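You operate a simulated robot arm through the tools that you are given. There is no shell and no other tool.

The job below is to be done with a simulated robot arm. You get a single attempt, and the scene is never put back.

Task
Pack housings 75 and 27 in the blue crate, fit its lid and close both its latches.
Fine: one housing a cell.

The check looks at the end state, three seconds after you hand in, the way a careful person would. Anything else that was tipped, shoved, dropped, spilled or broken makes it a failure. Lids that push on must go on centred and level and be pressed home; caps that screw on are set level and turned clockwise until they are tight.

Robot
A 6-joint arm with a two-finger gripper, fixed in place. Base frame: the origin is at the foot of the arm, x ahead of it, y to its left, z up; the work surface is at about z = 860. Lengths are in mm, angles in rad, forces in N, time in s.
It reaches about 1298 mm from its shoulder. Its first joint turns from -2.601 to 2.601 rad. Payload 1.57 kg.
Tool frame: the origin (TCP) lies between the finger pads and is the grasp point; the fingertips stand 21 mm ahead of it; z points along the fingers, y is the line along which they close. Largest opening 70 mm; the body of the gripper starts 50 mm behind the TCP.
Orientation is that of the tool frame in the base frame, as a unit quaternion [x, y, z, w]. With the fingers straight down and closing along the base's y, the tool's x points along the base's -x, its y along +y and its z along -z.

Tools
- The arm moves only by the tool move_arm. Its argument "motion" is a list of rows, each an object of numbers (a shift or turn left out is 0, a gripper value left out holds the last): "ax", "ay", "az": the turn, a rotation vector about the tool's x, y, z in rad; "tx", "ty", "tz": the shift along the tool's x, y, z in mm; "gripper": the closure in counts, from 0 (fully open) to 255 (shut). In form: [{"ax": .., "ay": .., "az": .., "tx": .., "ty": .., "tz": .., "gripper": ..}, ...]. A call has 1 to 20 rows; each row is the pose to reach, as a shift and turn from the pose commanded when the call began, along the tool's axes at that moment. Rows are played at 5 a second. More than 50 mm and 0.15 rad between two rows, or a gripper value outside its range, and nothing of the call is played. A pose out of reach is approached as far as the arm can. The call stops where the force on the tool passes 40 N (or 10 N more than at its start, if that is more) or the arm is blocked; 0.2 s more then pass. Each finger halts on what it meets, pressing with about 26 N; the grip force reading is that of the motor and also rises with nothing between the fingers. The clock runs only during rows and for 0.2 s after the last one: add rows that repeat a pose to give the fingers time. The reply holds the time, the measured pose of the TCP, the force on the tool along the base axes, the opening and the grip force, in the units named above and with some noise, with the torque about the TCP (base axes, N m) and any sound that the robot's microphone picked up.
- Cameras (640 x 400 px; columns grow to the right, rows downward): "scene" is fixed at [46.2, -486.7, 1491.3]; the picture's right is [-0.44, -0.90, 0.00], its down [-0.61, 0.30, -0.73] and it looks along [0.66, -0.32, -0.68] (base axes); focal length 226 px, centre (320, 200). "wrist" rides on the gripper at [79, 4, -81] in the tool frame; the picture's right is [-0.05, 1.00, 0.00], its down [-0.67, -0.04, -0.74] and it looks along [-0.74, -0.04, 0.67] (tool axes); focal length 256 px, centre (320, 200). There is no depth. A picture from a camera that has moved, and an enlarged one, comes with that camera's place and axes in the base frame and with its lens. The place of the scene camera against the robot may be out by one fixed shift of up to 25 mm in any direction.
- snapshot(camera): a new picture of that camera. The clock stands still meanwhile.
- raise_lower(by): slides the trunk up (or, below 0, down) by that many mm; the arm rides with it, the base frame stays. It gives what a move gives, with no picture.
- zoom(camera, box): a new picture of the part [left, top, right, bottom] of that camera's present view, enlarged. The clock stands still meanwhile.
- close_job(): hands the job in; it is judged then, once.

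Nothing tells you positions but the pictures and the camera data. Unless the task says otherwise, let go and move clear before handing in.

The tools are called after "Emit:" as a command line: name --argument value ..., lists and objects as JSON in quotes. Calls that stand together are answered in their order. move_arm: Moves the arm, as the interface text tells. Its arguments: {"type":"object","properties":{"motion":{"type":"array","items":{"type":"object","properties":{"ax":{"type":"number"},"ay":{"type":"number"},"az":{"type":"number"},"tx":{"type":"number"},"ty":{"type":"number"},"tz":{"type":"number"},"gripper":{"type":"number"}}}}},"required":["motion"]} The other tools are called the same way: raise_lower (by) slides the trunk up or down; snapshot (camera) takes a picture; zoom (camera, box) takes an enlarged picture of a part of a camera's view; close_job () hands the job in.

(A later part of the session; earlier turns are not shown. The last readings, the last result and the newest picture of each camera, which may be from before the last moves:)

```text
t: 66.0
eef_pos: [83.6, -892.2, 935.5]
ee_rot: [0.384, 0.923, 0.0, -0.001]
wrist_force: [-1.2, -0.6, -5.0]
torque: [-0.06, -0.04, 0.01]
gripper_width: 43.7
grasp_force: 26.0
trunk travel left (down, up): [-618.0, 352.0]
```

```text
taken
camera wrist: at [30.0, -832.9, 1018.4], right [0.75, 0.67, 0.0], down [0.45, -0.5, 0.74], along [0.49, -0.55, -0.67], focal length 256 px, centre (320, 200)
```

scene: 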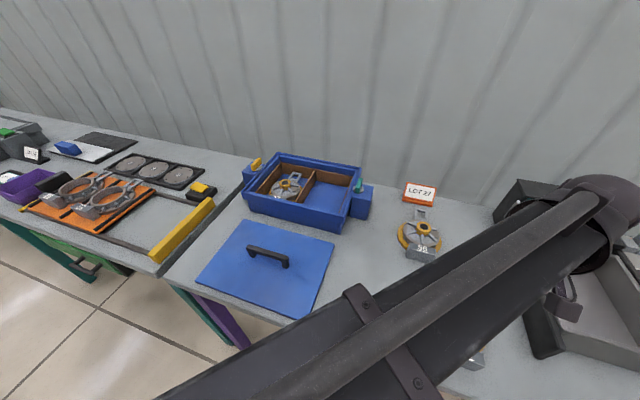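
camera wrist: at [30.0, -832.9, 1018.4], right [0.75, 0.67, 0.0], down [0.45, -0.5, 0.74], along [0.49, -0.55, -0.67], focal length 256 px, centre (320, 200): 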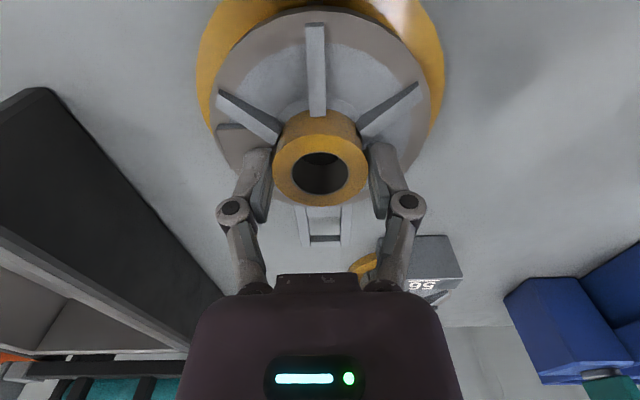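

Housing 75 is gripped and level. Raising and carrying to the teal-side cell.

Emit:
raise_lower --by 170

Emit:
move_arm --motion '[{"tx": -9, "ty": 13.7}, {"tx": -27, "ty": 41}, {"tx": -45, "ty": 68.3}, {"tx": -63, "ty": 95.6}, {"tx": -81, "ty": 122.9}, {"tx": -99, "ty": 150.2}, {"tx": -117, "ty": 177.5}, {"tx": -135, "ty": 204.8}, {"tx": -153, "ty": 232.1}, {"tx": -171, "ty": 259.5}, {"tx": -189, "ty": 286.8}, {"tx": -207, "ty": 314.1}, {"tx": -225, "ty": 341.4}, {"tx": -243, "ty": 368.7}, {"tx": -261, "ty": 396}, {"tx": -279, "ty": 423.3}, {"tx": -292.5, "ty": 443.8}, {"tx": -292.5, "ty": 443.8}, {"tx": -292.5, "ty": 443.8}]'

Emit:
raise_lower --by -64

Emit:
snapshot --camera "wrist"

Emit:
zoom --camera "scene" --box '[255, 140, 375, 230]'

```text
t: 68.0
eef_pos: [82.9, -892.9, 1106.1]
ee_rot: [0.385, 0.923, 0.001, -0.001]
wrist_force: [-0.5, 0.3, -3.7]
torque: [-0.04, -0.05, -0.05]
gripper_width: 43.8
grasp_force: 26.5
trunk travel left (down, up): [-788.0, 182.0]
```

```text
t: 72.0
eef_pos: [604.8, -787.8, 1106.9]
ee_rot: [0.384, 0.923, 0.001, -0.001]
wrist_force: [-0.4, 0.3, -4.9]
torque: [-0.04, -0.05, 0.04]
gripper_width: 43.8
grasp_force: 26.0
trunk travel left (down, up): [-788.0, 182.0]
```

```text
t: 73.0
eef_pos: [605.7, -786.2, 1042.3]
ee_rot: [0.384, 0.923, 0.002, -0.002]
wrist_force: [-0.3, -0.1, -4.6]
torque: [-0.05, -0.04, 0.03]
gripper_width: 43.6
grasp_force: 26.0
trunk travel left (down, up): [-724.0, 246.0]
```

```text
taken
camera wrist: at [552.9, -728.0, 1124.6], right [0.75, 0.67, 0.0], down [0.45, -0.5, 0.74], along [0.49, -0.55, -0.67], focal length 256 px, centre (320, 200)
```

wrist: 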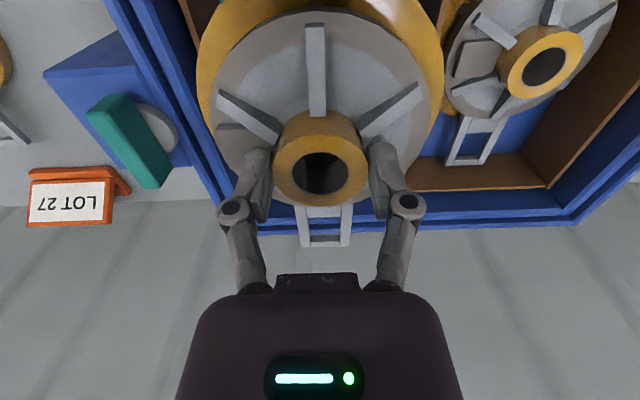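

```text
4.44 times, centred on (315, 185) of scene
camera zoom: at [46.2, -486.7, 1491.3], right [-0.44, -0.9, 0.0], down [-0.61, 0.3, -0.73], along [0.66, -0.32, -0.68], focal length 1004 px, centre (342, 267)
```

zoom: 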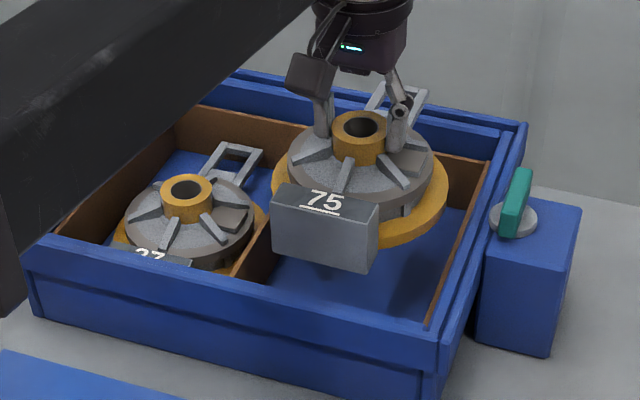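

Emit:
raise_lower --by -40

Emit:
zoom --camera "wrist" --box '[150, 40, 250, 120]'

Emit:
zoom --camera "wrist" --box '[410, 40, 510, 120]'

Emit:
snapshot --camera "wrist"

```text
t: 73.8
eef_pos: [604.6, -787.0, 1001.6]
ee_rot: [0.384, 0.923, 0.001, -0.002]
wrist_force: [-0.8, 0.4, -4.2]
torque: [-0.07, -0.03, -0.02]
gripper_width: 43.9
grasp_force: 26.1
trunk travel left (down, up): [-684.0, 286.0]
```

```text
5.00 times, centred on (200, 80) of wrist
camera zoom: at [552.9, -728.0, 1084.6], right [0.75, 0.67, 0.0], down [0.45, -0.5, 0.74], along [0.49, -0.55, -0.67], focal length 1280 px, centre (920, 800)
```

zoom: 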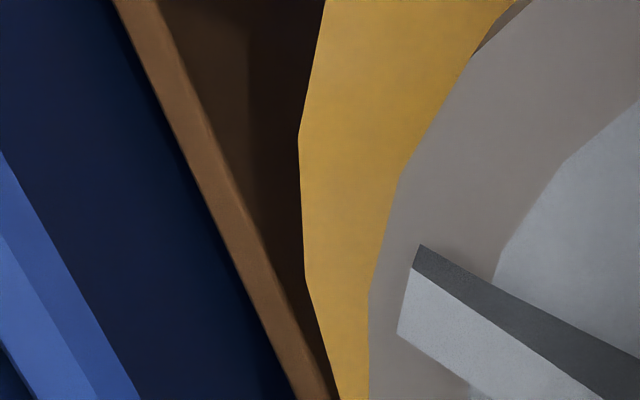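

```text
5.00 times, centred on (460, 80) of wrist
camera zoom: at [552.9, -728.0, 1084.6], right [0.75, 0.67, 0.0], down [0.45, -0.5, 0.74], along [0.49, -0.55, -0.67], focal length 1280 px, centre (-380, 800)
```

zoom: 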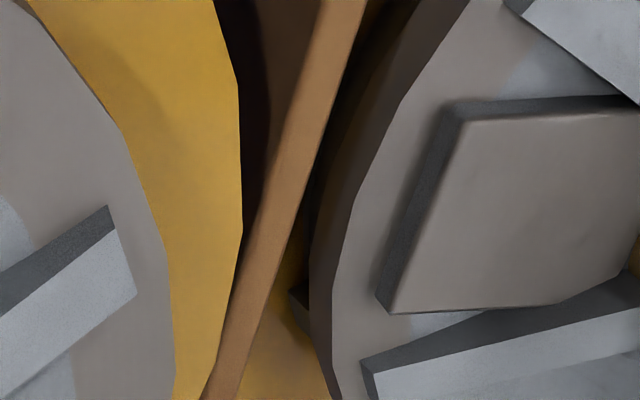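

```text
taken
camera wrist: at [552.9, -728.0, 1084.6], right [0.75, 0.67, 0.0], down [0.45, -0.5, 0.74], along [0.49, -0.55, -0.67], focal length 256 px, centre (320, 200)
```

wrist: 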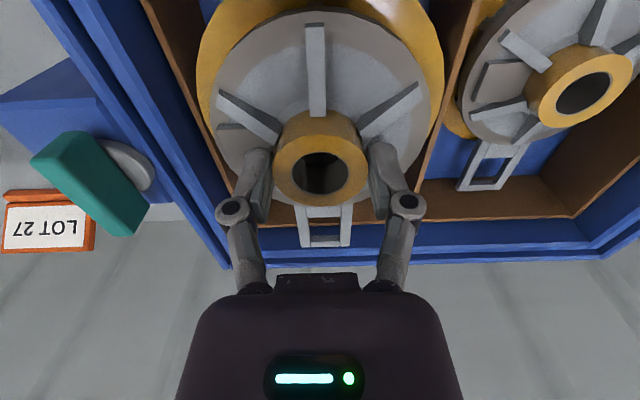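

Side gaps call for a 1.4 mm shift; then lower on the same schedule as before.

Emit:
move_arm --motion '[{"ty": -1.4}, {"ty": -1.4}]'

Emit:
raise_lower --by -30

Emit:
snapshot --camera "wrist"

Emit:
zoom --camera "wrist" --box '[280, 180, 400, 280]'

Emit:
zoom --camera "scene" --box '[285, 145, 375, 215]'

```text
t: 74.4
eef_pos: [604.6, -788.3, 1002.8]
ee_rot: [0.385, 0.923, 0.001, -0.001]
wrist_force: [-0.8, 0.8, -4.9]
torque: [-0.05, -0.03, -0.03]
gripper_width: 43.7
grasp_force: 26.2
trunk travel left (down, up): [-684.0, 286.0]
```

```text
t: 75.2
eef_pos: [605.2, -788.5, 971.5]
ee_rot: [0.385, 0.923, 0.001, -0.002]
wrist_force: [0.1, -1.3, -4.1]
torque: [-0.06, -0.03, 0.0]
gripper_width: 43.5
grasp_force: 25.8
trunk travel left (down, up): [-654.0, 316.0]
```

```text
taken
camera wrist: at [552.0, -728.8, 1054.5], right [0.75, 0.67, 0.0], down [0.45, -0.5, 0.74], along [0.49, -0.55, -0.67], focal length 256 px, centre (320, 200)
```

wrist: 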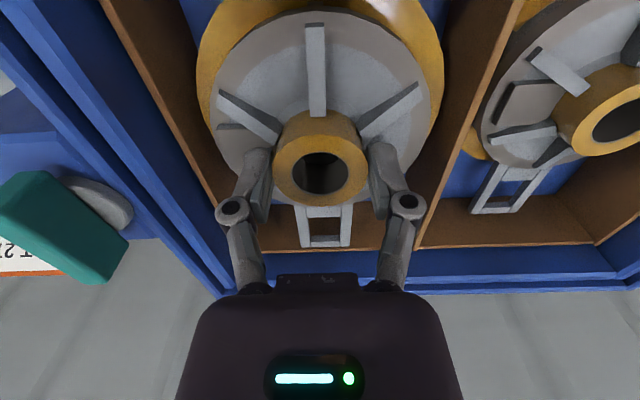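

```text
4.00 times, centred on (340, 230) of wrist
camera zoom: at [552.0, -728.8, 1054.5], right [0.75, 0.67, 0.0], down [0.45, -0.5, 0.74], along [0.49, -0.55, -0.67], focal length 1024 px, centre (240, 80)
```

zoom: 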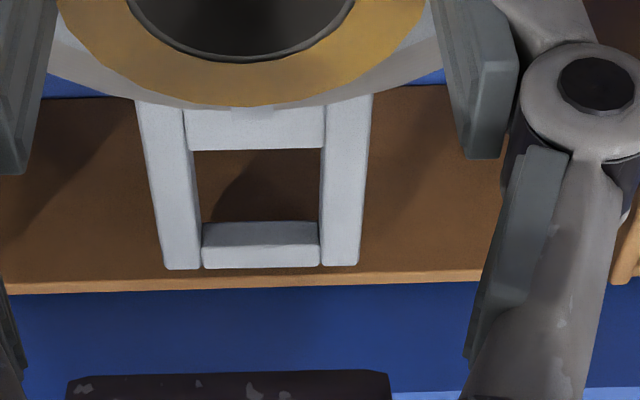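

```text
5.71 times, centred on (330, 180) of scene
camera zoom: at [46.2, -486.7, 1491.3], right [-0.44, -0.9, 0.0], down [-0.61, 0.3, -0.73], along [0.66, -0.32, -0.68], focal length 1291 px, centre (263, 314)
```

zoom: 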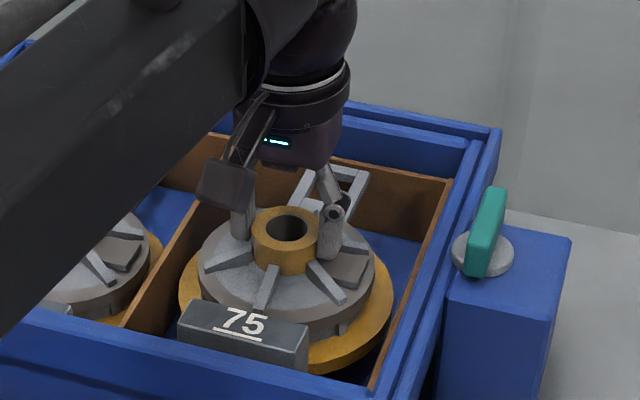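

Same picture as for housing 27. Lowering to the floor.

Emit:
raise_lower --by -20

Emit:
raise_lower --by -9

Emit:
raise_lower --by -2

Emit:
raise_lower --by -1

Emit:
zoom --camera "wrist" --box '[150, 0, 490, 260]'

```text
t: 75.8
eef_pos: [605.7, -787.8, 951.4]
ee_rot: [0.384, 0.923, 0.001, -0.002]
wrist_force: [-0.6, -0.8, -4.2]
torque: [-0.05, -0.09, 0.0]
gripper_width: 43.7
grasp_force: 25.7
trunk travel left (down, up): [-634.0, 336.0]
```

```text
t: 76.4
eef_pos: [603.9, -788.3, 942.5]
ee_rot: [0.384, 0.923, 0.001, -0.002]
wrist_force: [-0.4, 0.1, -4.5]
torque: [-0.04, -0.03, 0.01]
gripper_width: 43.6
grasp_force: 25.4
trunk travel left (down, up): [-625.0, 345.0]
```

```text
t: 76.9
eef_pos: [604.2, -787.6, 940.8]
ee_rot: [0.385, 0.923, 0.0, -0.001]
wrist_force: [-0.6, -0.2, -4.4]
torque: [-0.06, -0.03, 0.02]
gripper_width: 43.6
grasp_force: 26.1
trunk travel left (down, up): [-623.0, 347.0]
```

```text
t: 77.5
eef_pos: [604.2, -787.1, 941.0]
ee_rot: [0.385, 0.923, 0.001, 0.0]
wrist_force: [2.8, -3.3, 7.1]
torque: [0.28, 0.26, 0.0]
gripper_width: 43.4
grasp_force: 25.9
trunk travel left (down, up): [-622.0, 348.0]
```

```text
1.54 times, centred on (320, 130) of wrist
camera zoom: at [551.9, -728.7, 1023.3], right [0.75, 0.67, 0.0], down [0.45, -0.5, 0.74], along [0.49, -0.56, -0.67], focal length 394 px, centre (320, 308)
```

zoom: 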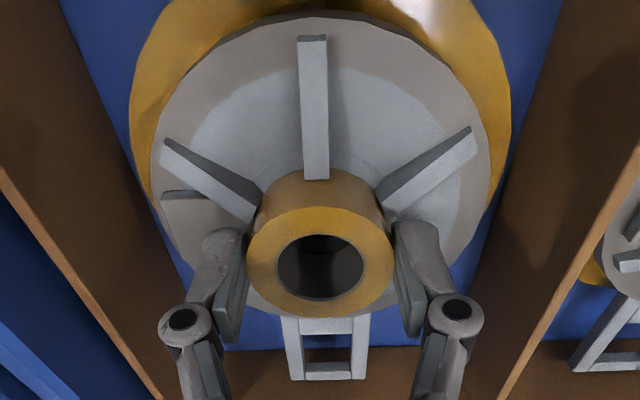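

Contact felt. One more millimetre to settle it, then release and rise.

Emit:
raise_lower --by -1

Emit:
move_arm --motion '[{"gripper": 180}, {"gripper": 120}, {"gripper": 60}, {"gripper": 0}, {"gripper": 0}]'

Emit:
raise_lower --by 120

Emit:
snapshot --camera "wrist"

Emit:
zoom --camera "scene" --box '[235, 130, 385, 235]'

```text
t: 78.0
eef_pos: [605.5, -787.6, 940.3]
ee_rot: [0.384, 0.923, 0.0, 0.001]
wrist_force: [5.6, -5.9, 17.1]
torque: [-0.03, 0.0, 0.04]
gripper_width: 43.7
grasp_force: 25.8
trunk travel left (down, up): [-621.0, 349.0]
```

```text
t: 79.2
eef_pos: [604.7, -787.7, 940.0]
ee_rot: [0.384, 0.923, 0.001, -0.001]
wrist_force: [0.1, 0.1, -0.2]
torque: [0.04, 0.04, -0.03]
gripper_width: 70.0
grasp_force: 0.2
trunk travel left (down, up): [-621.0, 349.0]
```

```text
t: 80.7
eef_pos: [604.7, -787.4, 1058.6]
ee_rot: [0.384, 0.923, 0.0, -0.001]
wrist_force: [0.4, 0.0, -0.2]
torque: [0.04, -0.02, 0.0]
gripper_width: 69.9
grasp_force: 0.2
trunk travel left (down, up): [-741.0, 229.0]
```

```text
taken
camera wrist: at [551.8, -728.7, 1141.8], right [0.75, 0.67, 0.0], down [0.45, -0.5, 0.74], along [0.49, -0.55, -0.67], focal length 256 px, centre (320, 200)
```

wrist: 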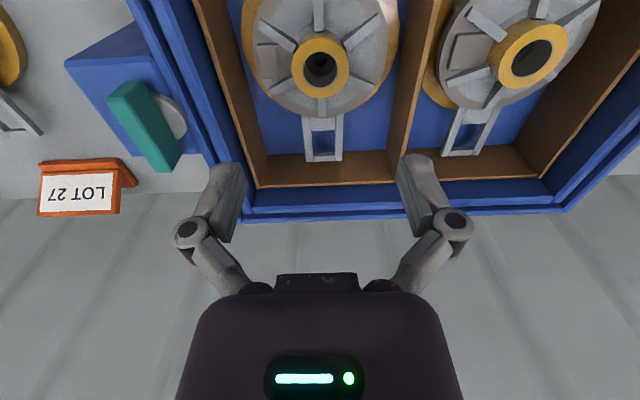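

```text
3.81 times, centred on (310, 182) of scene
camera zoom: at [46.2, -486.7, 1491.3], right [-0.44, -0.9, 0.0], down [-0.61, 0.3, -0.73], along [0.66, -0.32, -0.68], focal length 861 px, centre (358, 267)
```

zoom: 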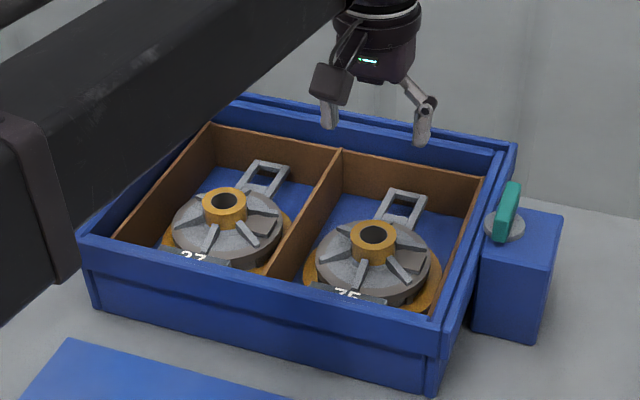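

Both housings are seated, one per cell. Next I'll study the teal latch closely, tilting the camera down over it.

Emit:
move_arm --motion '[{"tx": 5, "ty": -36.7}, {"tx": 10, "ty": -73.4}, {"tx": 15, "ty": -110.1}, {"tx": 15, "ty": -110.1, "ay": 0.14}, {"tx": 15, "ty": -110.1, "ay": 0.28}, {"tx": 15, "ty": -110.1, "ay": 0.4}, {"tx": 15, "ty": -110.1, "ay": 0.4}]'

Emit:
snapshot --camera "wrist"

Emit:
zoom --camera "wrist" --box '[220, 40, 420, 165]'

Emit:
zoom --camera "scene" --box '[335, 165, 385, 205]'

Emit:
zoom --camera "scene" --box '[235, 145, 285, 185]'

```text
t: 82.3
eef_pos: [515.0, -854.4, 1074.6]
ee_rot: [0.377, 0.904, 0.078, -0.185]
wrist_force: [-0.6, -0.5, -0.6]
torque: [0.03, 0.01, 0.02]
gripper_width: 70.2
grasp_force: 0.1
out of reach, approached as far as the arm can: row 5, 6, 7
trunk travel left (down, up): [-741.0, 229.0]
```

```text
taken
camera wrist: at [488.8, -822.3, 1181.4], right [0.74, 0.67, -0.02], down [0.61, -0.67, 0.42], along [0.27, -0.33, -0.91], focal length 256 px, centre (320, 200)
```

wrist: 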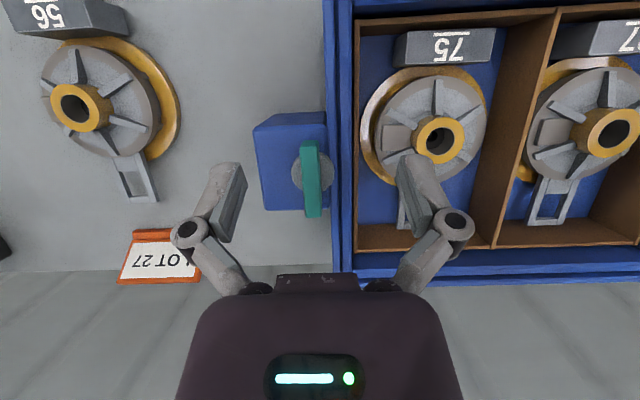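

```text
3.20 times, centred on (320, 102) of wrist
camera zoom: at [488.8, -822.3, 1181.4], right [0.74, 0.67, -0.02], down [0.61, -0.67, 0.42], along [0.27, -0.33, -0.91], focal length 819 px, centre (320, 512)
```

zoom: 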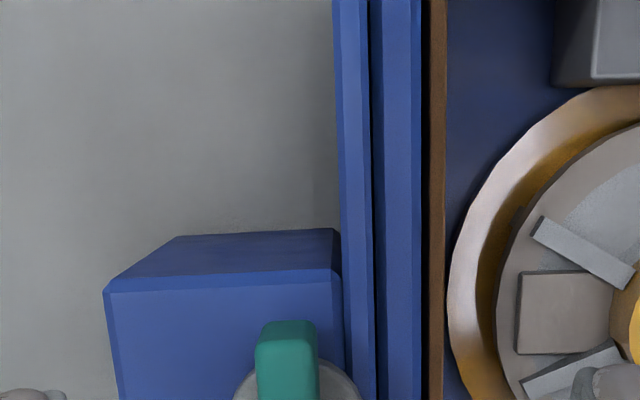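

```text
10.00 times, centred on (360, 185) of scene
camera zoom: at [46.2, -486.7, 1491.3], right [-0.44, -0.9, 0.0], down [-0.61, 0.3, -0.73], along [0.66, -0.32, -0.68], focal length 2260 px, centre (-80, 350)
```

zoom: 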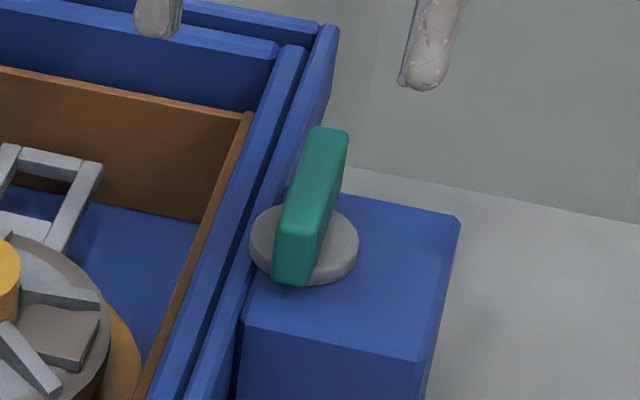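

```text
10.00 times, centred on (260, 165) of scene
camera zoom: at [46.2, -486.7, 1491.3], right [-0.44, -0.9, 0.0], down [-0.61, 0.3, -0.73], along [0.66, -0.32, -0.68], focal length 2260 px, centre (920, 550)
```

zoom: 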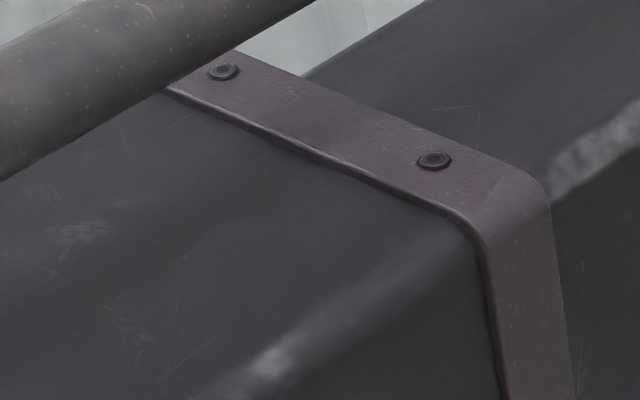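

Emit:
zoom --camera "wrist" --box '[240, 100, 400, 230]'

```text
3.08 times, centred on (320, 165) of wrist
camera zoom: at [488.8, -822.3, 1181.4], right [0.74, 0.67, -0.02], down [0.61, -0.67, 0.42], along [0.27, -0.33, -0.91], focal length 788 px, centre (320, 308)
```

zoom: 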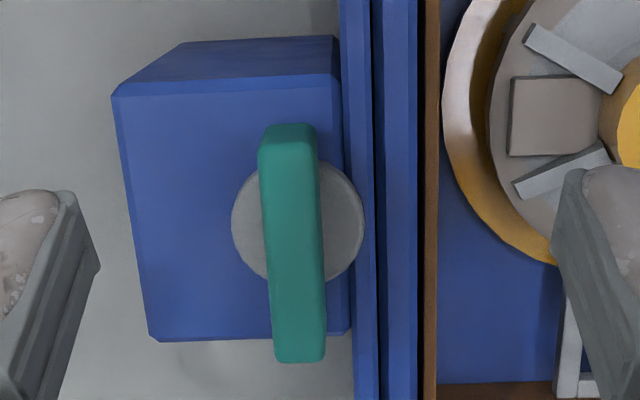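

The teal lever is a bar about 60 mm long, centred on its pivot near the crate's mid-side, so a 90° turn brings it over the lid. Now to the lid: straighten up, rise, and go over the handle with the fingers turned across it.

Emit:
move_arm --motion '[{"ay": -0.14}, {"ay": -0.28}, {"ay": -0.4}, {"ay": -0.4}]'

Emit:
raise_lower --by 60

Emit:
move_arm --motion '[{"tx": 22.7, "ty": 15.8, "az": -0.131}, {"tx": 45.4, "ty": 31.6, "az": -0.262}, {"tx": 68.2, "ty": 47.4, "az": -0.393}, {"tx": 90.9, "ty": 63.1, "az": -0.524}, {"tx": 113.6, "ty": 78.9, "az": -0.655}, {"tx": 136.3, "ty": 94.7, "az": -0.785}, {"tx": 159, "ty": 110.5, "az": -0.916}, {"tx": 181.7, "ty": 126.3, "az": -1.047}, {"tx": 204.5, "ty": 142.1, "az": -1.178}, {"tx": 227.2, "ty": 157.8, "az": -1.309}, {"tx": 249.9, "ty": 173.6, "az": -1.44}, {"tx": 272.6, "ty": 189.4, "az": -1.571}, {"tx": 272.6, "ty": 189.4, "az": -1.571}]'

Emit:
snapshot --camera "wrist"

Emit:
snapshot --camera "scene"

```text
t: 83.3
eef_pos: [513.9, -855.2, 1059.4]
ee_rot: [0.385, 0.923, 0.001, -0.001]
wrist_force: [0.5, 0.0, -0.1]
torque: [-0.01, 0.03, -0.02]
gripper_width: 70.0
grasp_force: 0.0
out of reach, approached as far as the arm can: row 1, 2, 3, 4
trunk travel left (down, up): [-741.0, 229.0]
```

```text
t: 84.3
eef_pos: [514.5, -855.3, 1118.2]
ee_rot: [0.384, 0.923, 0.0, -0.001]
wrist_force: [-0.2, -0.5, 0.2]
torque: [0.03, 0.03, 0.0]
gripper_width: 70.2
grasp_force: 0.0
trunk travel left (down, up): [-801.0, 169.0]
```

```text
t: 87.1
eef_pos: [455.7, -529.5, 1119.4]
ee_rot: [-0.383, 0.924, 0.001, 0.0]
wrist_force: [-0.7, 0.0, 0.8]
torque: [-0.04, -0.03, 0.0]
gripper_width: 70.0
grasp_force: 0.0
trunk travel left (down, up): [-801.0, 169.0]
```

```text
taken
camera wrist: at [397.7, -583.0, 1201.6], right [-0.67, 0.75, 0.0], down [0.5, 0.44, 0.74], along [0.55, 0.5, -0.67], focal length 256 px, centre (320, 200)
```

wrist: 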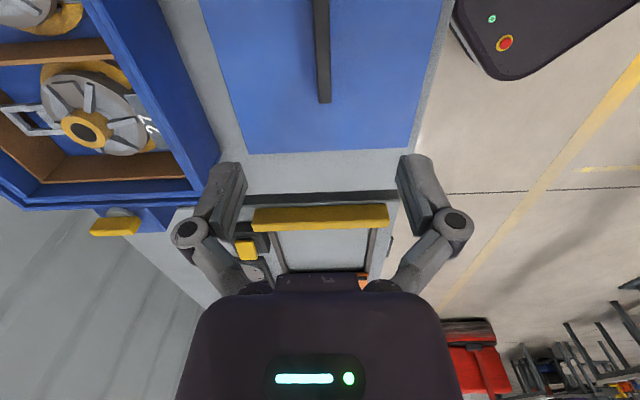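

```text
taken
```

scene: 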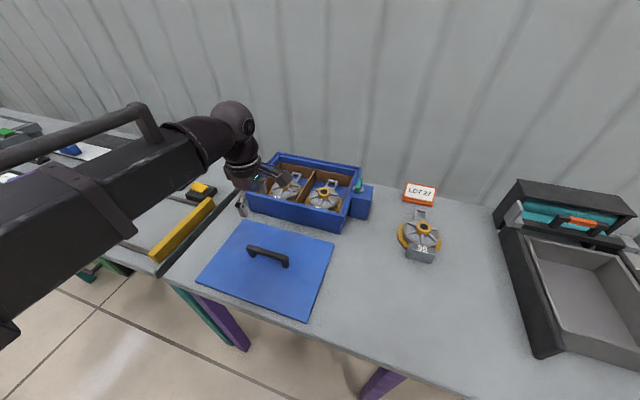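

The handle runs away from the camera as expected. Zooming to align with it.

Emit:
zoom --camera "wrist" --box '[280, 0, 360, 110]'

Emit:
zoom --camera "wrist" --box '[190, 0, 450, 165]'

```text
3.64 times, centred on (320, 55) of wrist
camera zoom: at [397.7, -583.0, 1201.6], right [-0.67, 0.75, 0.0], down [0.5, 0.44, 0.74], along [0.55, 0.5, -0.67], focal length 931 px, centre (320, 727)
```

zoom: 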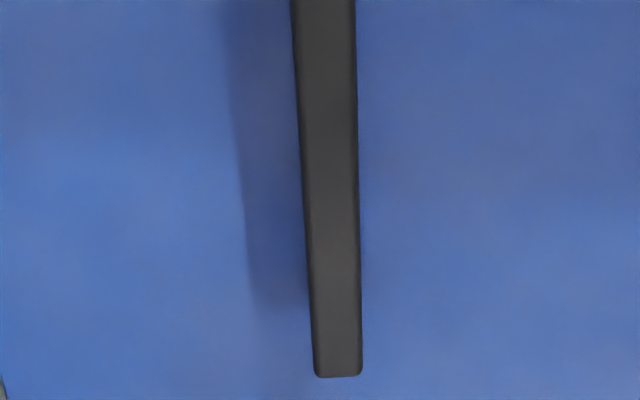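

```text
2.42 times, centred on (320, 82) of wrist
camera zoom: at [397.7, -583.0, 1201.6], right [-0.67, 0.75, 0.0], down [0.5, 0.44, 0.74], along [0.55, 0.5, -0.67], focal length 621 px, centre (320, 485)
```

zoom: 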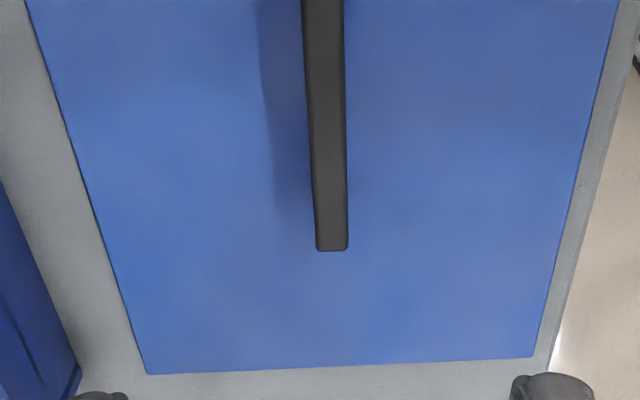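

The handle is parallel to the tool and 2 mm off to one side. I'll correct and lower partway to measure its height.

Emit:
move_arm --motion '[{"ty": 2, "tx": -1.5}, {"ty": 2, "tx": -1.5}]'

Emit:
raise_lower --by -160

Emit:
snapshot --camera "wrist"

Emit:
zoom --camera "wrist" --box '[250, 90, 390, 210]'

Emit:
zoom --camera "scene" --box '[190, 190, 350, 310]'

```text
t: 87.7
eef_pos: [456.6, -526.9, 1119.1]
ee_rot: [-0.381, 0.925, 0.002, -0.001]
wrist_force: [-0.4, -0.6, -0.1]
torque: [0.0, -0.02, 0.01]
gripper_width: 69.6
grasp_force: 0.0
trunk travel left (down, up): [-801.0, 169.0]
```

```text
t: 89.5
eef_pos: [456.2, -526.4, 958.8]
ee_rot: [-0.381, 0.924, 0.001, -0.001]
wrist_force: [-0.1, 0.8, 0.4]
torque: [-0.03, 0.01, -0.01]
gripper_width: 69.9
grasp_force: 0.1
trunk travel left (down, up): [-641.0, 329.0]
```

```text
taken
camera wrist: at [397.3, -579.9, 1041.8], right [-0.67, 0.75, 0.0], down [0.5, 0.44, 0.74], along [0.55, 0.5, -0.67], focal length 256 px, centre (320, 200)
```

wrist: 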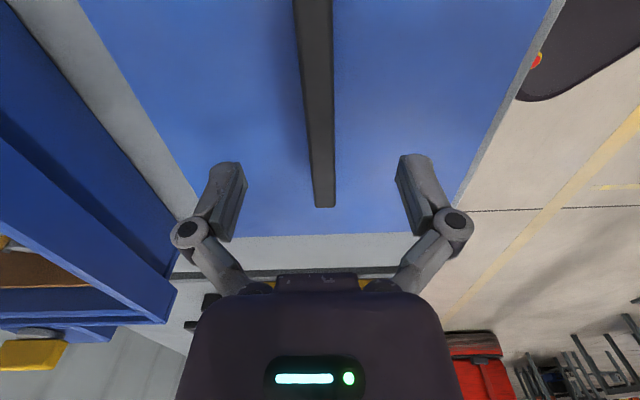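

```text
3.33 times, centred on (320, 150) of wrist
camera zoom: at [397.3, -579.9, 1041.8], right [-0.67, 0.75, 0.0], down [0.5, 0.44, 0.74], along [0.55, 0.5, -0.67], focal length 853 px, centre (320, 367)
```

zoom: 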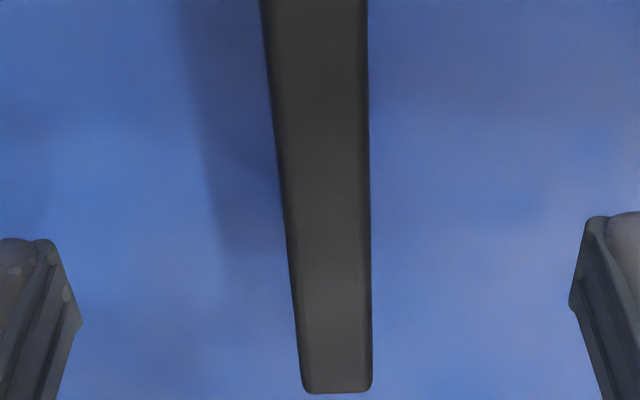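

```text
3.33 times, centred on (270, 250) of scene
camera zoom: at [46.2, -486.7, 1491.3], right [-0.44, -0.9, 0.0], down [-0.61, 0.3, -0.73], along [0.66, -0.32, -0.68], focal length 753 px, centre (487, 33)
```

zoom: 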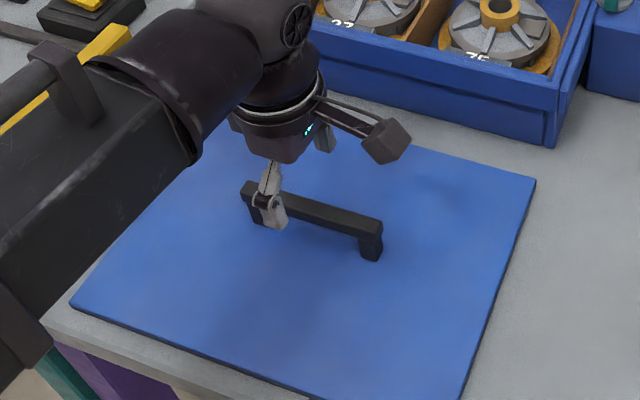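

The handle top is about z≈917 and centred between the fingers. Lowering to straddle it and gripping.

Emit:
raise_lower --by -35

Emit:
raise_lower --by -15

Emit:
move_arm --motion '[{"gripper": 60}, {"gripper": 120}, {"gripper": 180}, {"gripper": 230}, {"gripper": 255}, {"gripper": 255}, {"gripper": 255}]'

Emit:
snapshot --camera "wrist"

Emit:
zoom --camera "scene" --box '[190, 190, 350, 310]'

```text
t: 90.3
eef_pos: [457.3, -527.0, 925.8]
ee_rot: [-0.381, 0.925, 0.001, 0.0]
wrist_force: [-0.2, -0.4, 0.3]
torque: [-0.02, 0.02, 0.0]
gripper_width: 69.8
grasp_force: 0.1
trunk travel left (down, up): [-606.0, 364.0]
```

```text
t: 90.9
eef_pos: [456.5, -527.9, 908.9]
ee_rot: [-0.381, 0.924, 0.001, 0.0]
wrist_force: [0.4, -0.5, 0.0]
torque: [-0.03, -0.01, -0.03]
gripper_width: 69.9
grasp_force: 0.0
trunk travel left (down, up): [-591.0, 379.0]
```

```text
t: 92.5
eef_pos: [455.7, -527.6, 909.9]
ee_rot: [-0.382, 0.924, 0.001, -0.001]
wrist_force: [-0.3, 0.6, 0.9]
torque: [0.0, 0.0, 0.07]
gripper_width: 14.9
grasp_force: 25.4
trunk travel left (down, up): [-591.0, 379.0]
```

```text
taken
camera wrist: at [397.3, -579.8, 991.8], right [-0.67, 0.75, 0.0], down [0.5, 0.44, 0.74], along [0.55, 0.5, -0.67], focal length 256 px, centre (320, 200)
```

wrist: 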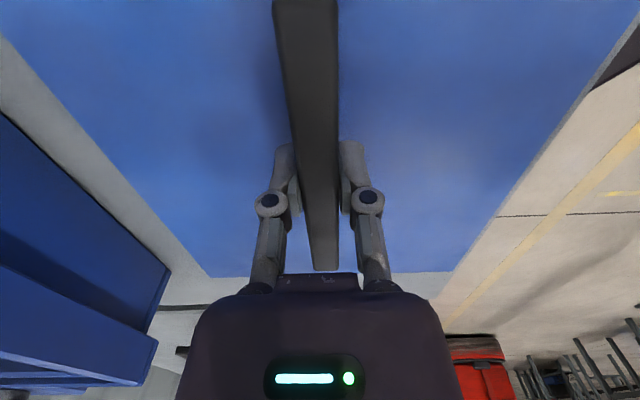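

```text
3.33 times, centred on (270, 250) of scene
camera zoom: at [46.2, -486.7, 1491.3], right [-0.44, -0.9, 0.0], down [-0.61, 0.3, -0.73], along [0.66, -0.32, -0.68], focal length 753 px, centre (487, 33)
```

zoom: 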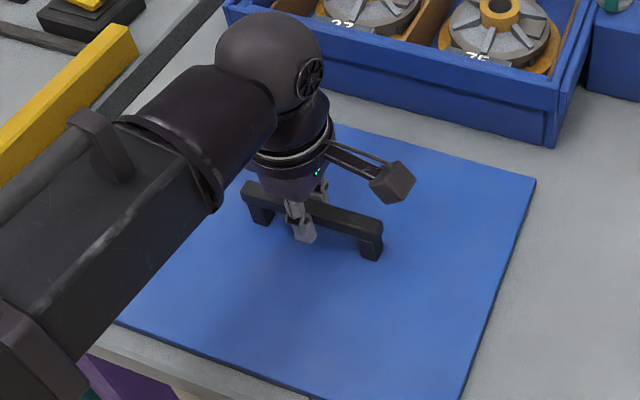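

Handle is held (14.9 mm). A test lift.

Emit:
raise_lower --by 12

Emit:
zoom --camera "scene" --box '[170, 190, 370, 330]'

Emit:
snapshot --camera "wrist"

```text
t: 93.1
eef_pos: [456.4, -526.5, 921.0]
ee_rot: [-0.381, 0.925, 0.001, -0.001]
wrist_force: [0.0, -0.6, -4.9]
torque: [0.0, 0.01, -0.03]
gripper_width: 14.7
grasp_force: 25.6
trunk travel left (down, up): [-603.0, 367.0]
```

```text
2.86 times, centred on (270, 260) of scene
camera zoom: at [46.2, -486.7, 1491.3], right [-0.44, -0.9, 0.0], down [-0.61, 0.3, -0.73], along [0.66, -0.32, -0.68], focal length 646 px, centre (463, 29)
```

zoom: 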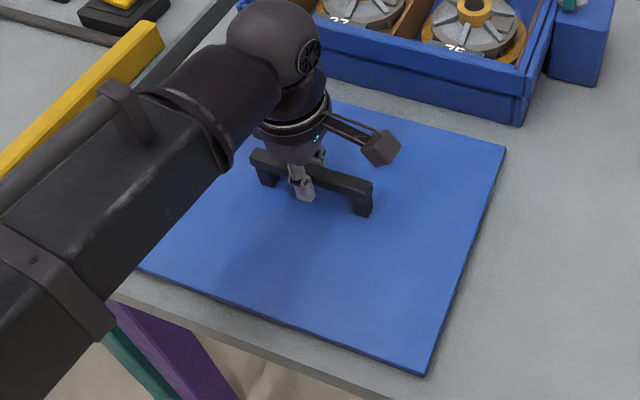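

```text
taken
camera wrist: at [397.6, -580.1, 1003.5], right [-0.67, 0.75, 0.0], down [0.5, 0.44, 0.74], along [0.55, 0.5, -0.67], focal length 256 px, centre (320, 200)
```

wrist: 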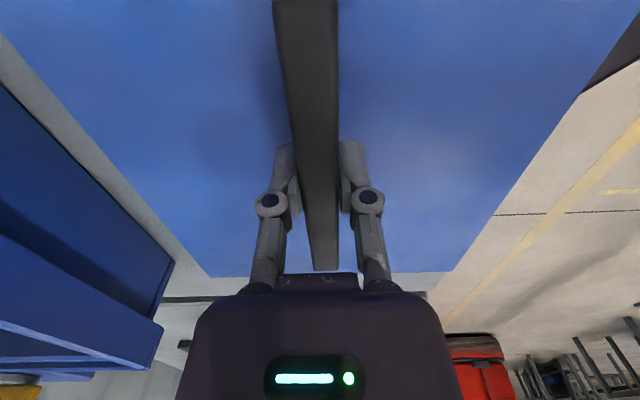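

The lid lifts level. Raising it above the crate and latches, then moving it 304 mm straight back over the crate.

Emit:
raise_lower --by 145

Emit:
move_arm --motion '[{"ty": -15}, {"ty": -40}, {"ty": -65}, {"ty": -90}, {"ty": -115}, {"ty": -140}, {"ty": -165}, {"ty": -190}, {"ty": -215}, {"ty": -240}, {"ty": -265}, {"ty": -290}, {"ty": -304}, {"ty": -304}, {"ty": -304}]'

Emit:
snapshot --camera "wrist"

Emit:
snapshot --camera "scene"

Emit:
zoom --camera "scene" --box '[225, 110, 395, 240]'

```text
t: 94.8
eef_pos: [456.3, -527.5, 1064.9]
ee_rot: [-0.381, 0.924, 0.002, -0.001]
wrist_force: [-0.8, 0.6, -4.1]
torque: [0.0, 0.03, 0.03]
gripper_width: 14.6
grasp_force: 25.8
trunk travel left (down, up): [-748.0, 222.0]
```

```text
t: 98.0
eef_pos: [671.6, -743.0, 1066.1]
ee_rot: [-0.382, 0.924, 0.001, 0.0]
wrist_force: [0.4, -0.4, -4.0]
torque: [-0.01, 0.02, 0.03]
gripper_width: 14.8
grasp_force: 25.5
trunk travel left (down, up): [-748.0, 222.0]
```

```text
taken
camera wrist: at [612.4, -795.4, 1148.3], right [-0.67, 0.75, 0.0], down [0.5, 0.44, 0.74], along [0.55, 0.5, -0.67], focal length 256 px, centre (320, 200)
```

wrist: 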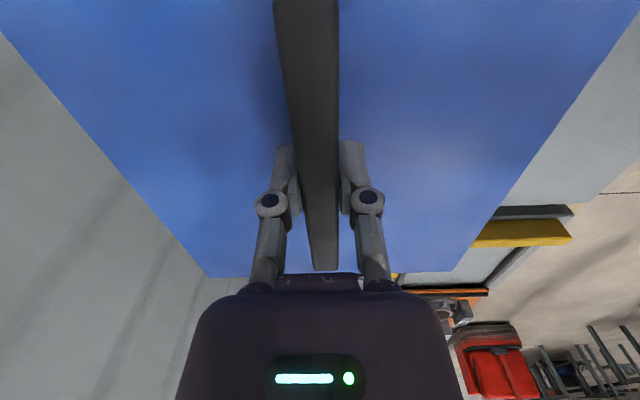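

```text
taken
```

scene: 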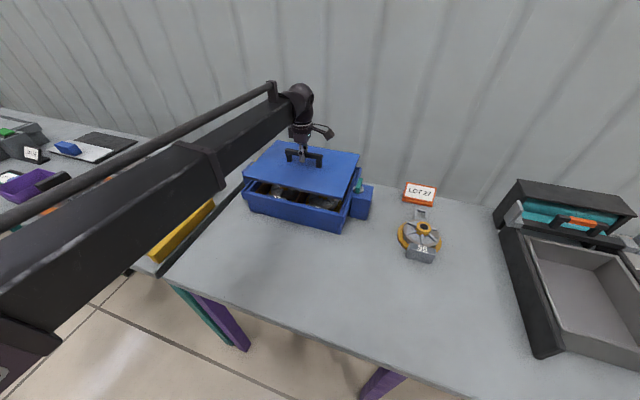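

```text
3.08 times, centred on (310, 175) of scene
camera zoom: at [46.2, -486.7, 1491.3], right [-0.44, -0.9, 0.0], down [-0.61, 0.3, -0.73], along [0.66, -0.32, -0.68], focal length 695 px, centre (351, 277)
```

zoom: 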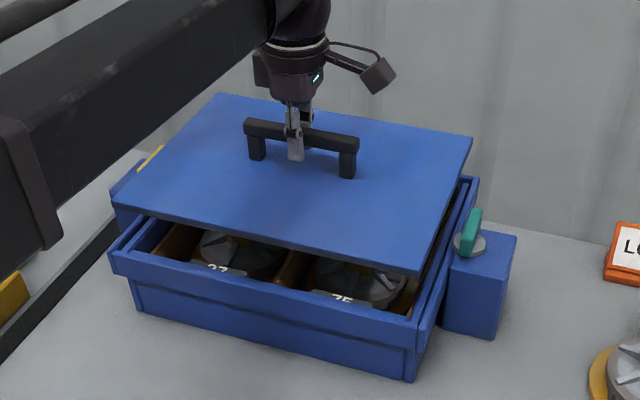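

Lid is over the crate. Lowering it to just above the collar to check alignment.

Emit:
raise_lower --by -46

Emit:
snapshot --camera "wrist"

Emit:
zoom --camera "scene" --box '[230, 120, 390, 230]'

Emit:
zoom --camera "scene" --box '[325, 160, 385, 240]'

Emit:
zoom --camera "scene" --box '[235, 150, 295, 230]'

```text
t: 98.9
eef_pos: [671.6, -743.2, 1020.2]
ee_rot: [-0.381, 0.925, 0.001, 0.0]
wrist_force: [0.0, 0.5, -4.3]
torque: [0.01, 0.0, 0.02]
gripper_width: 15.2
grasp_force: 25.8
trunk travel left (down, up): [-702.0, 268.0]
```

```text
taken
camera wrist: at [612.2, -795.3, 1102.4], right [-0.67, 0.75, 0.0], down [0.5, 0.44, 0.74], along [0.55, 0.5, -0.67], focal length 256 px, centre (320, 200)
```

wrist: 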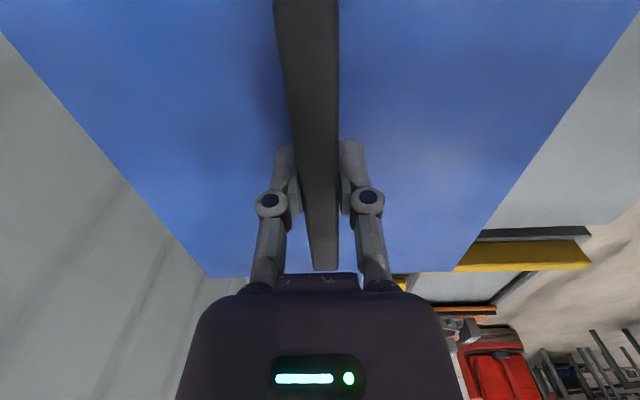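

```text
3.64 times, centred on (310, 175) of scene
camera zoom: at [46.2, -486.7, 1491.3], right [-0.44, -0.9, 0.0], down [-0.61, 0.3, -0.73], along [0.66, -0.32, -0.68], focal length 822 px, centre (356, 291)
```

zoom: 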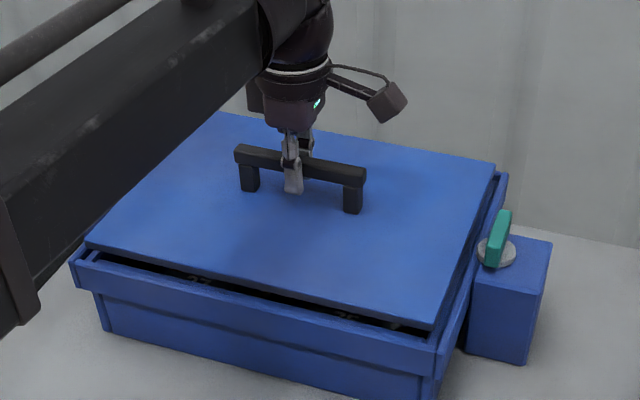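

```text
5.00 times, centred on (355, 200) of scene
camera zoom: at [46.2, -486.7, 1491.3], right [-0.44, -0.9, 0.0], down [-0.61, 0.3, -0.73], along [0.66, -0.32, -0.68], focal length 1130 px, centre (145, 200)
```

zoom: 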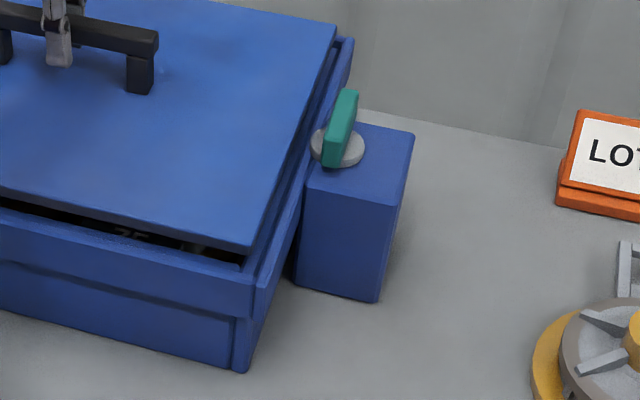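

```text
5.00 times, centred on (265, 190) of scene
camera zoom: at [46.2, -486.7, 1491.3], right [-0.44, -0.9, 0.0], down [-0.61, 0.3, -0.73], along [0.66, -0.32, -0.68], focal length 1130 px, centre (595, 250)
```

zoom: 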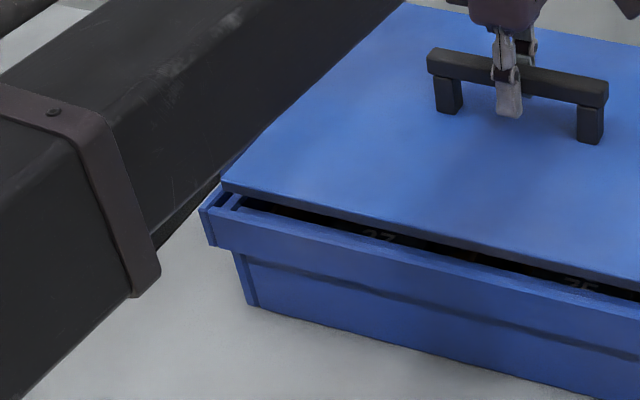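

Checking the corners at higher magnification.

Emit:
zoom --camera "scene" --box '[365, 240, 389, 268]'

Emit:
zoom --camera "scene" --box '[330, 200, 360, 230]'

Emit:
zoom --camera "scene" --box '[240, 170, 270, 200]'

Emit:
zoom --camera "scene" --box '[350, 160, 374, 184]'

```text
14.29 times, centred on (377, 254) of scene
camera zoom: at [46.2, -486.7, 1491.3], right [-0.44, -0.9, 0.0], down [-0.61, 0.3, -0.73], along [0.66, -0.32, -0.68], focal length 3228 px, centre (-494, -571)
```

zoom: 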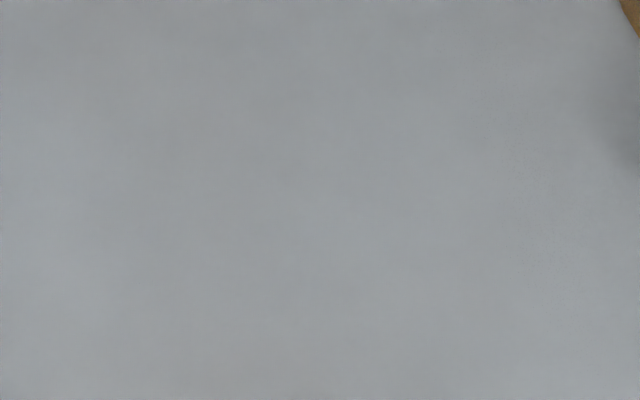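

```text
13.33 times, centred on (345, 215) of scene
camera zoom: at [46.2, -486.7, 1491.3], right [-0.44, -0.9, 0.0], down [-0.61, 0.3, -0.73], along [0.66, -0.32, -0.68], focal length 3013 px, centre (-13, 0)
```

zoom: 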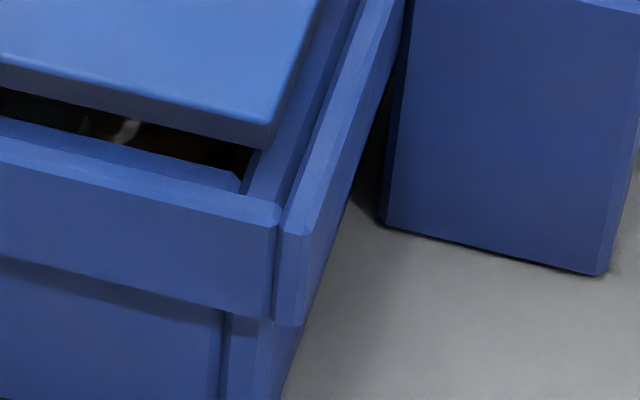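

```text
13.33 times, centred on (255, 185) of scene
camera zoom: at [46.2, -486.7, 1491.3], right [-0.44, -0.9, 0.0], down [-0.61, 0.3, -0.73], along [0.66, -0.32, -0.68], focal length 3013 px, centre (1187, 400)
```

zoom: 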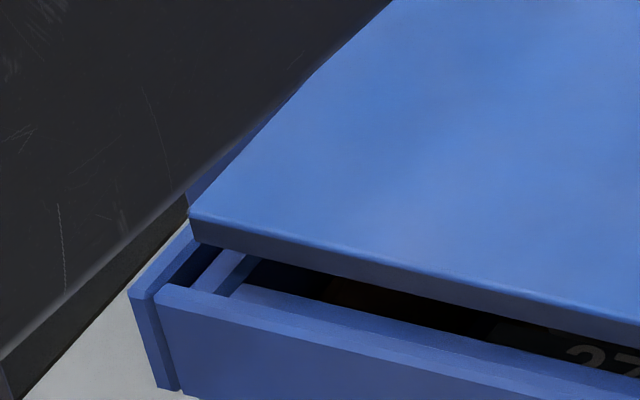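

```text
16.00 times, centred on (362, 172) of scene
camera zoom: at [46.2, -486.7, 1491.3], right [-0.44, -0.9, 0.0], down [-0.61, 0.3, -0.73], along [0.66, -0.32, -0.68], focal length 3615 px, centre (-352, 648)
```

zoom: 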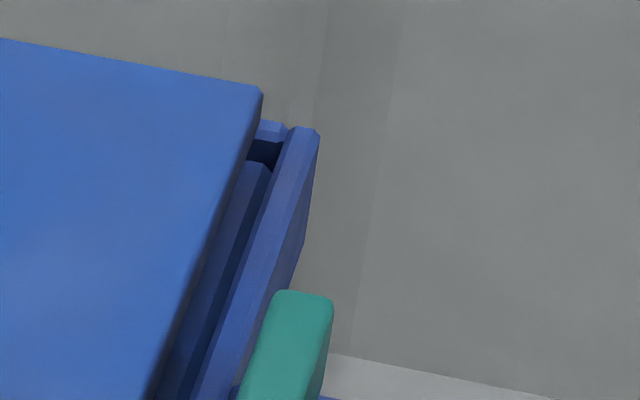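

Corners show about 5 mm of play per side and perhaps half a degree of yaw. I'll measure the front gap along its length to decide the correction.

Emit:
zoom --camera "scene" --box '[248, 178, 272, 202]'

Emit:
zoom --camera "scene" --box '[288, 188, 312, 212]'

Emit:
zoom --camera "scene" --box '[328, 198, 352, 222]'

```text
16.00 times, centred on (260, 190) of scene
camera zoom: at [46.2, -486.7, 1491.3], right [-0.44, -0.9, 0.0], down [-0.61, 0.3, -0.73], along [0.66, -0.32, -0.68], focal length 3615 px, centre (1280, 360)
```

zoom: 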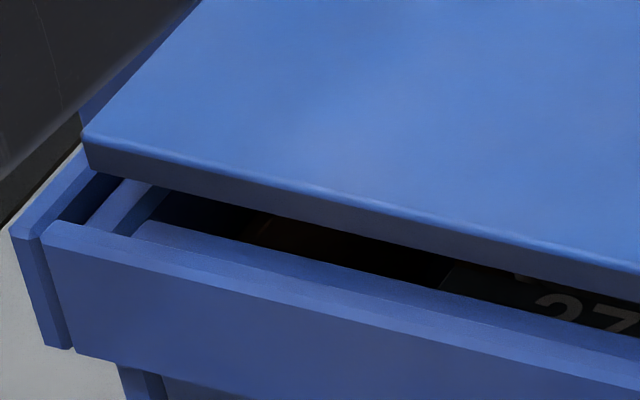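

```text
16.00 times, centred on (300, 200) of scene
camera zoom: at [46.2, -486.7, 1491.3], right [-0.44, -0.9, 0.0], down [-0.61, 0.3, -0.73], along [0.66, -0.32, -0.68], focal length 3615 px, centre (640, 200)
```

zoom: 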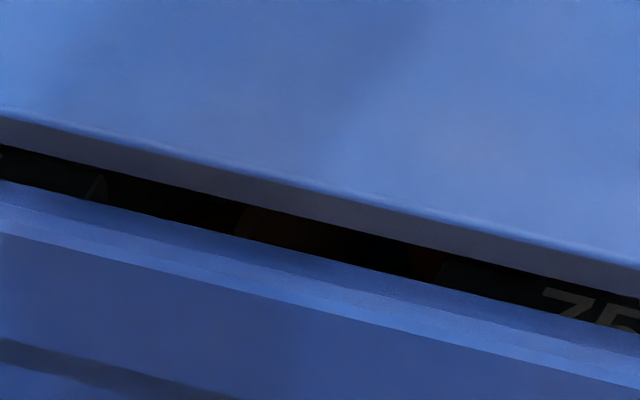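

```text
16.00 times, centred on (340, 210) of scene
camera zoom: at [46.2, -486.7, 1491.3], right [-0.44, -0.9, 0.0], down [-0.61, 0.3, -0.73], along [0.66, -0.32, -0.68], focal length 3615 px, centre (0, 40)
```

zoom: 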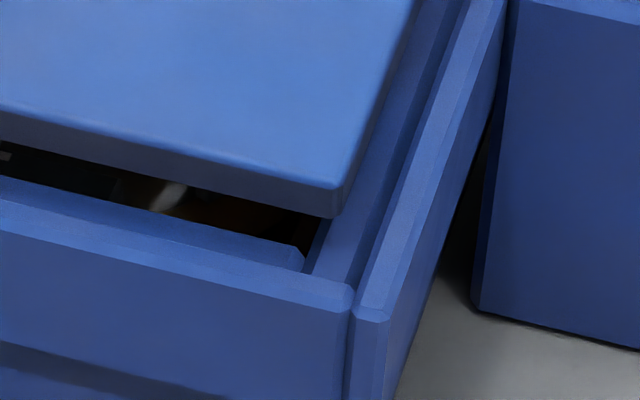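

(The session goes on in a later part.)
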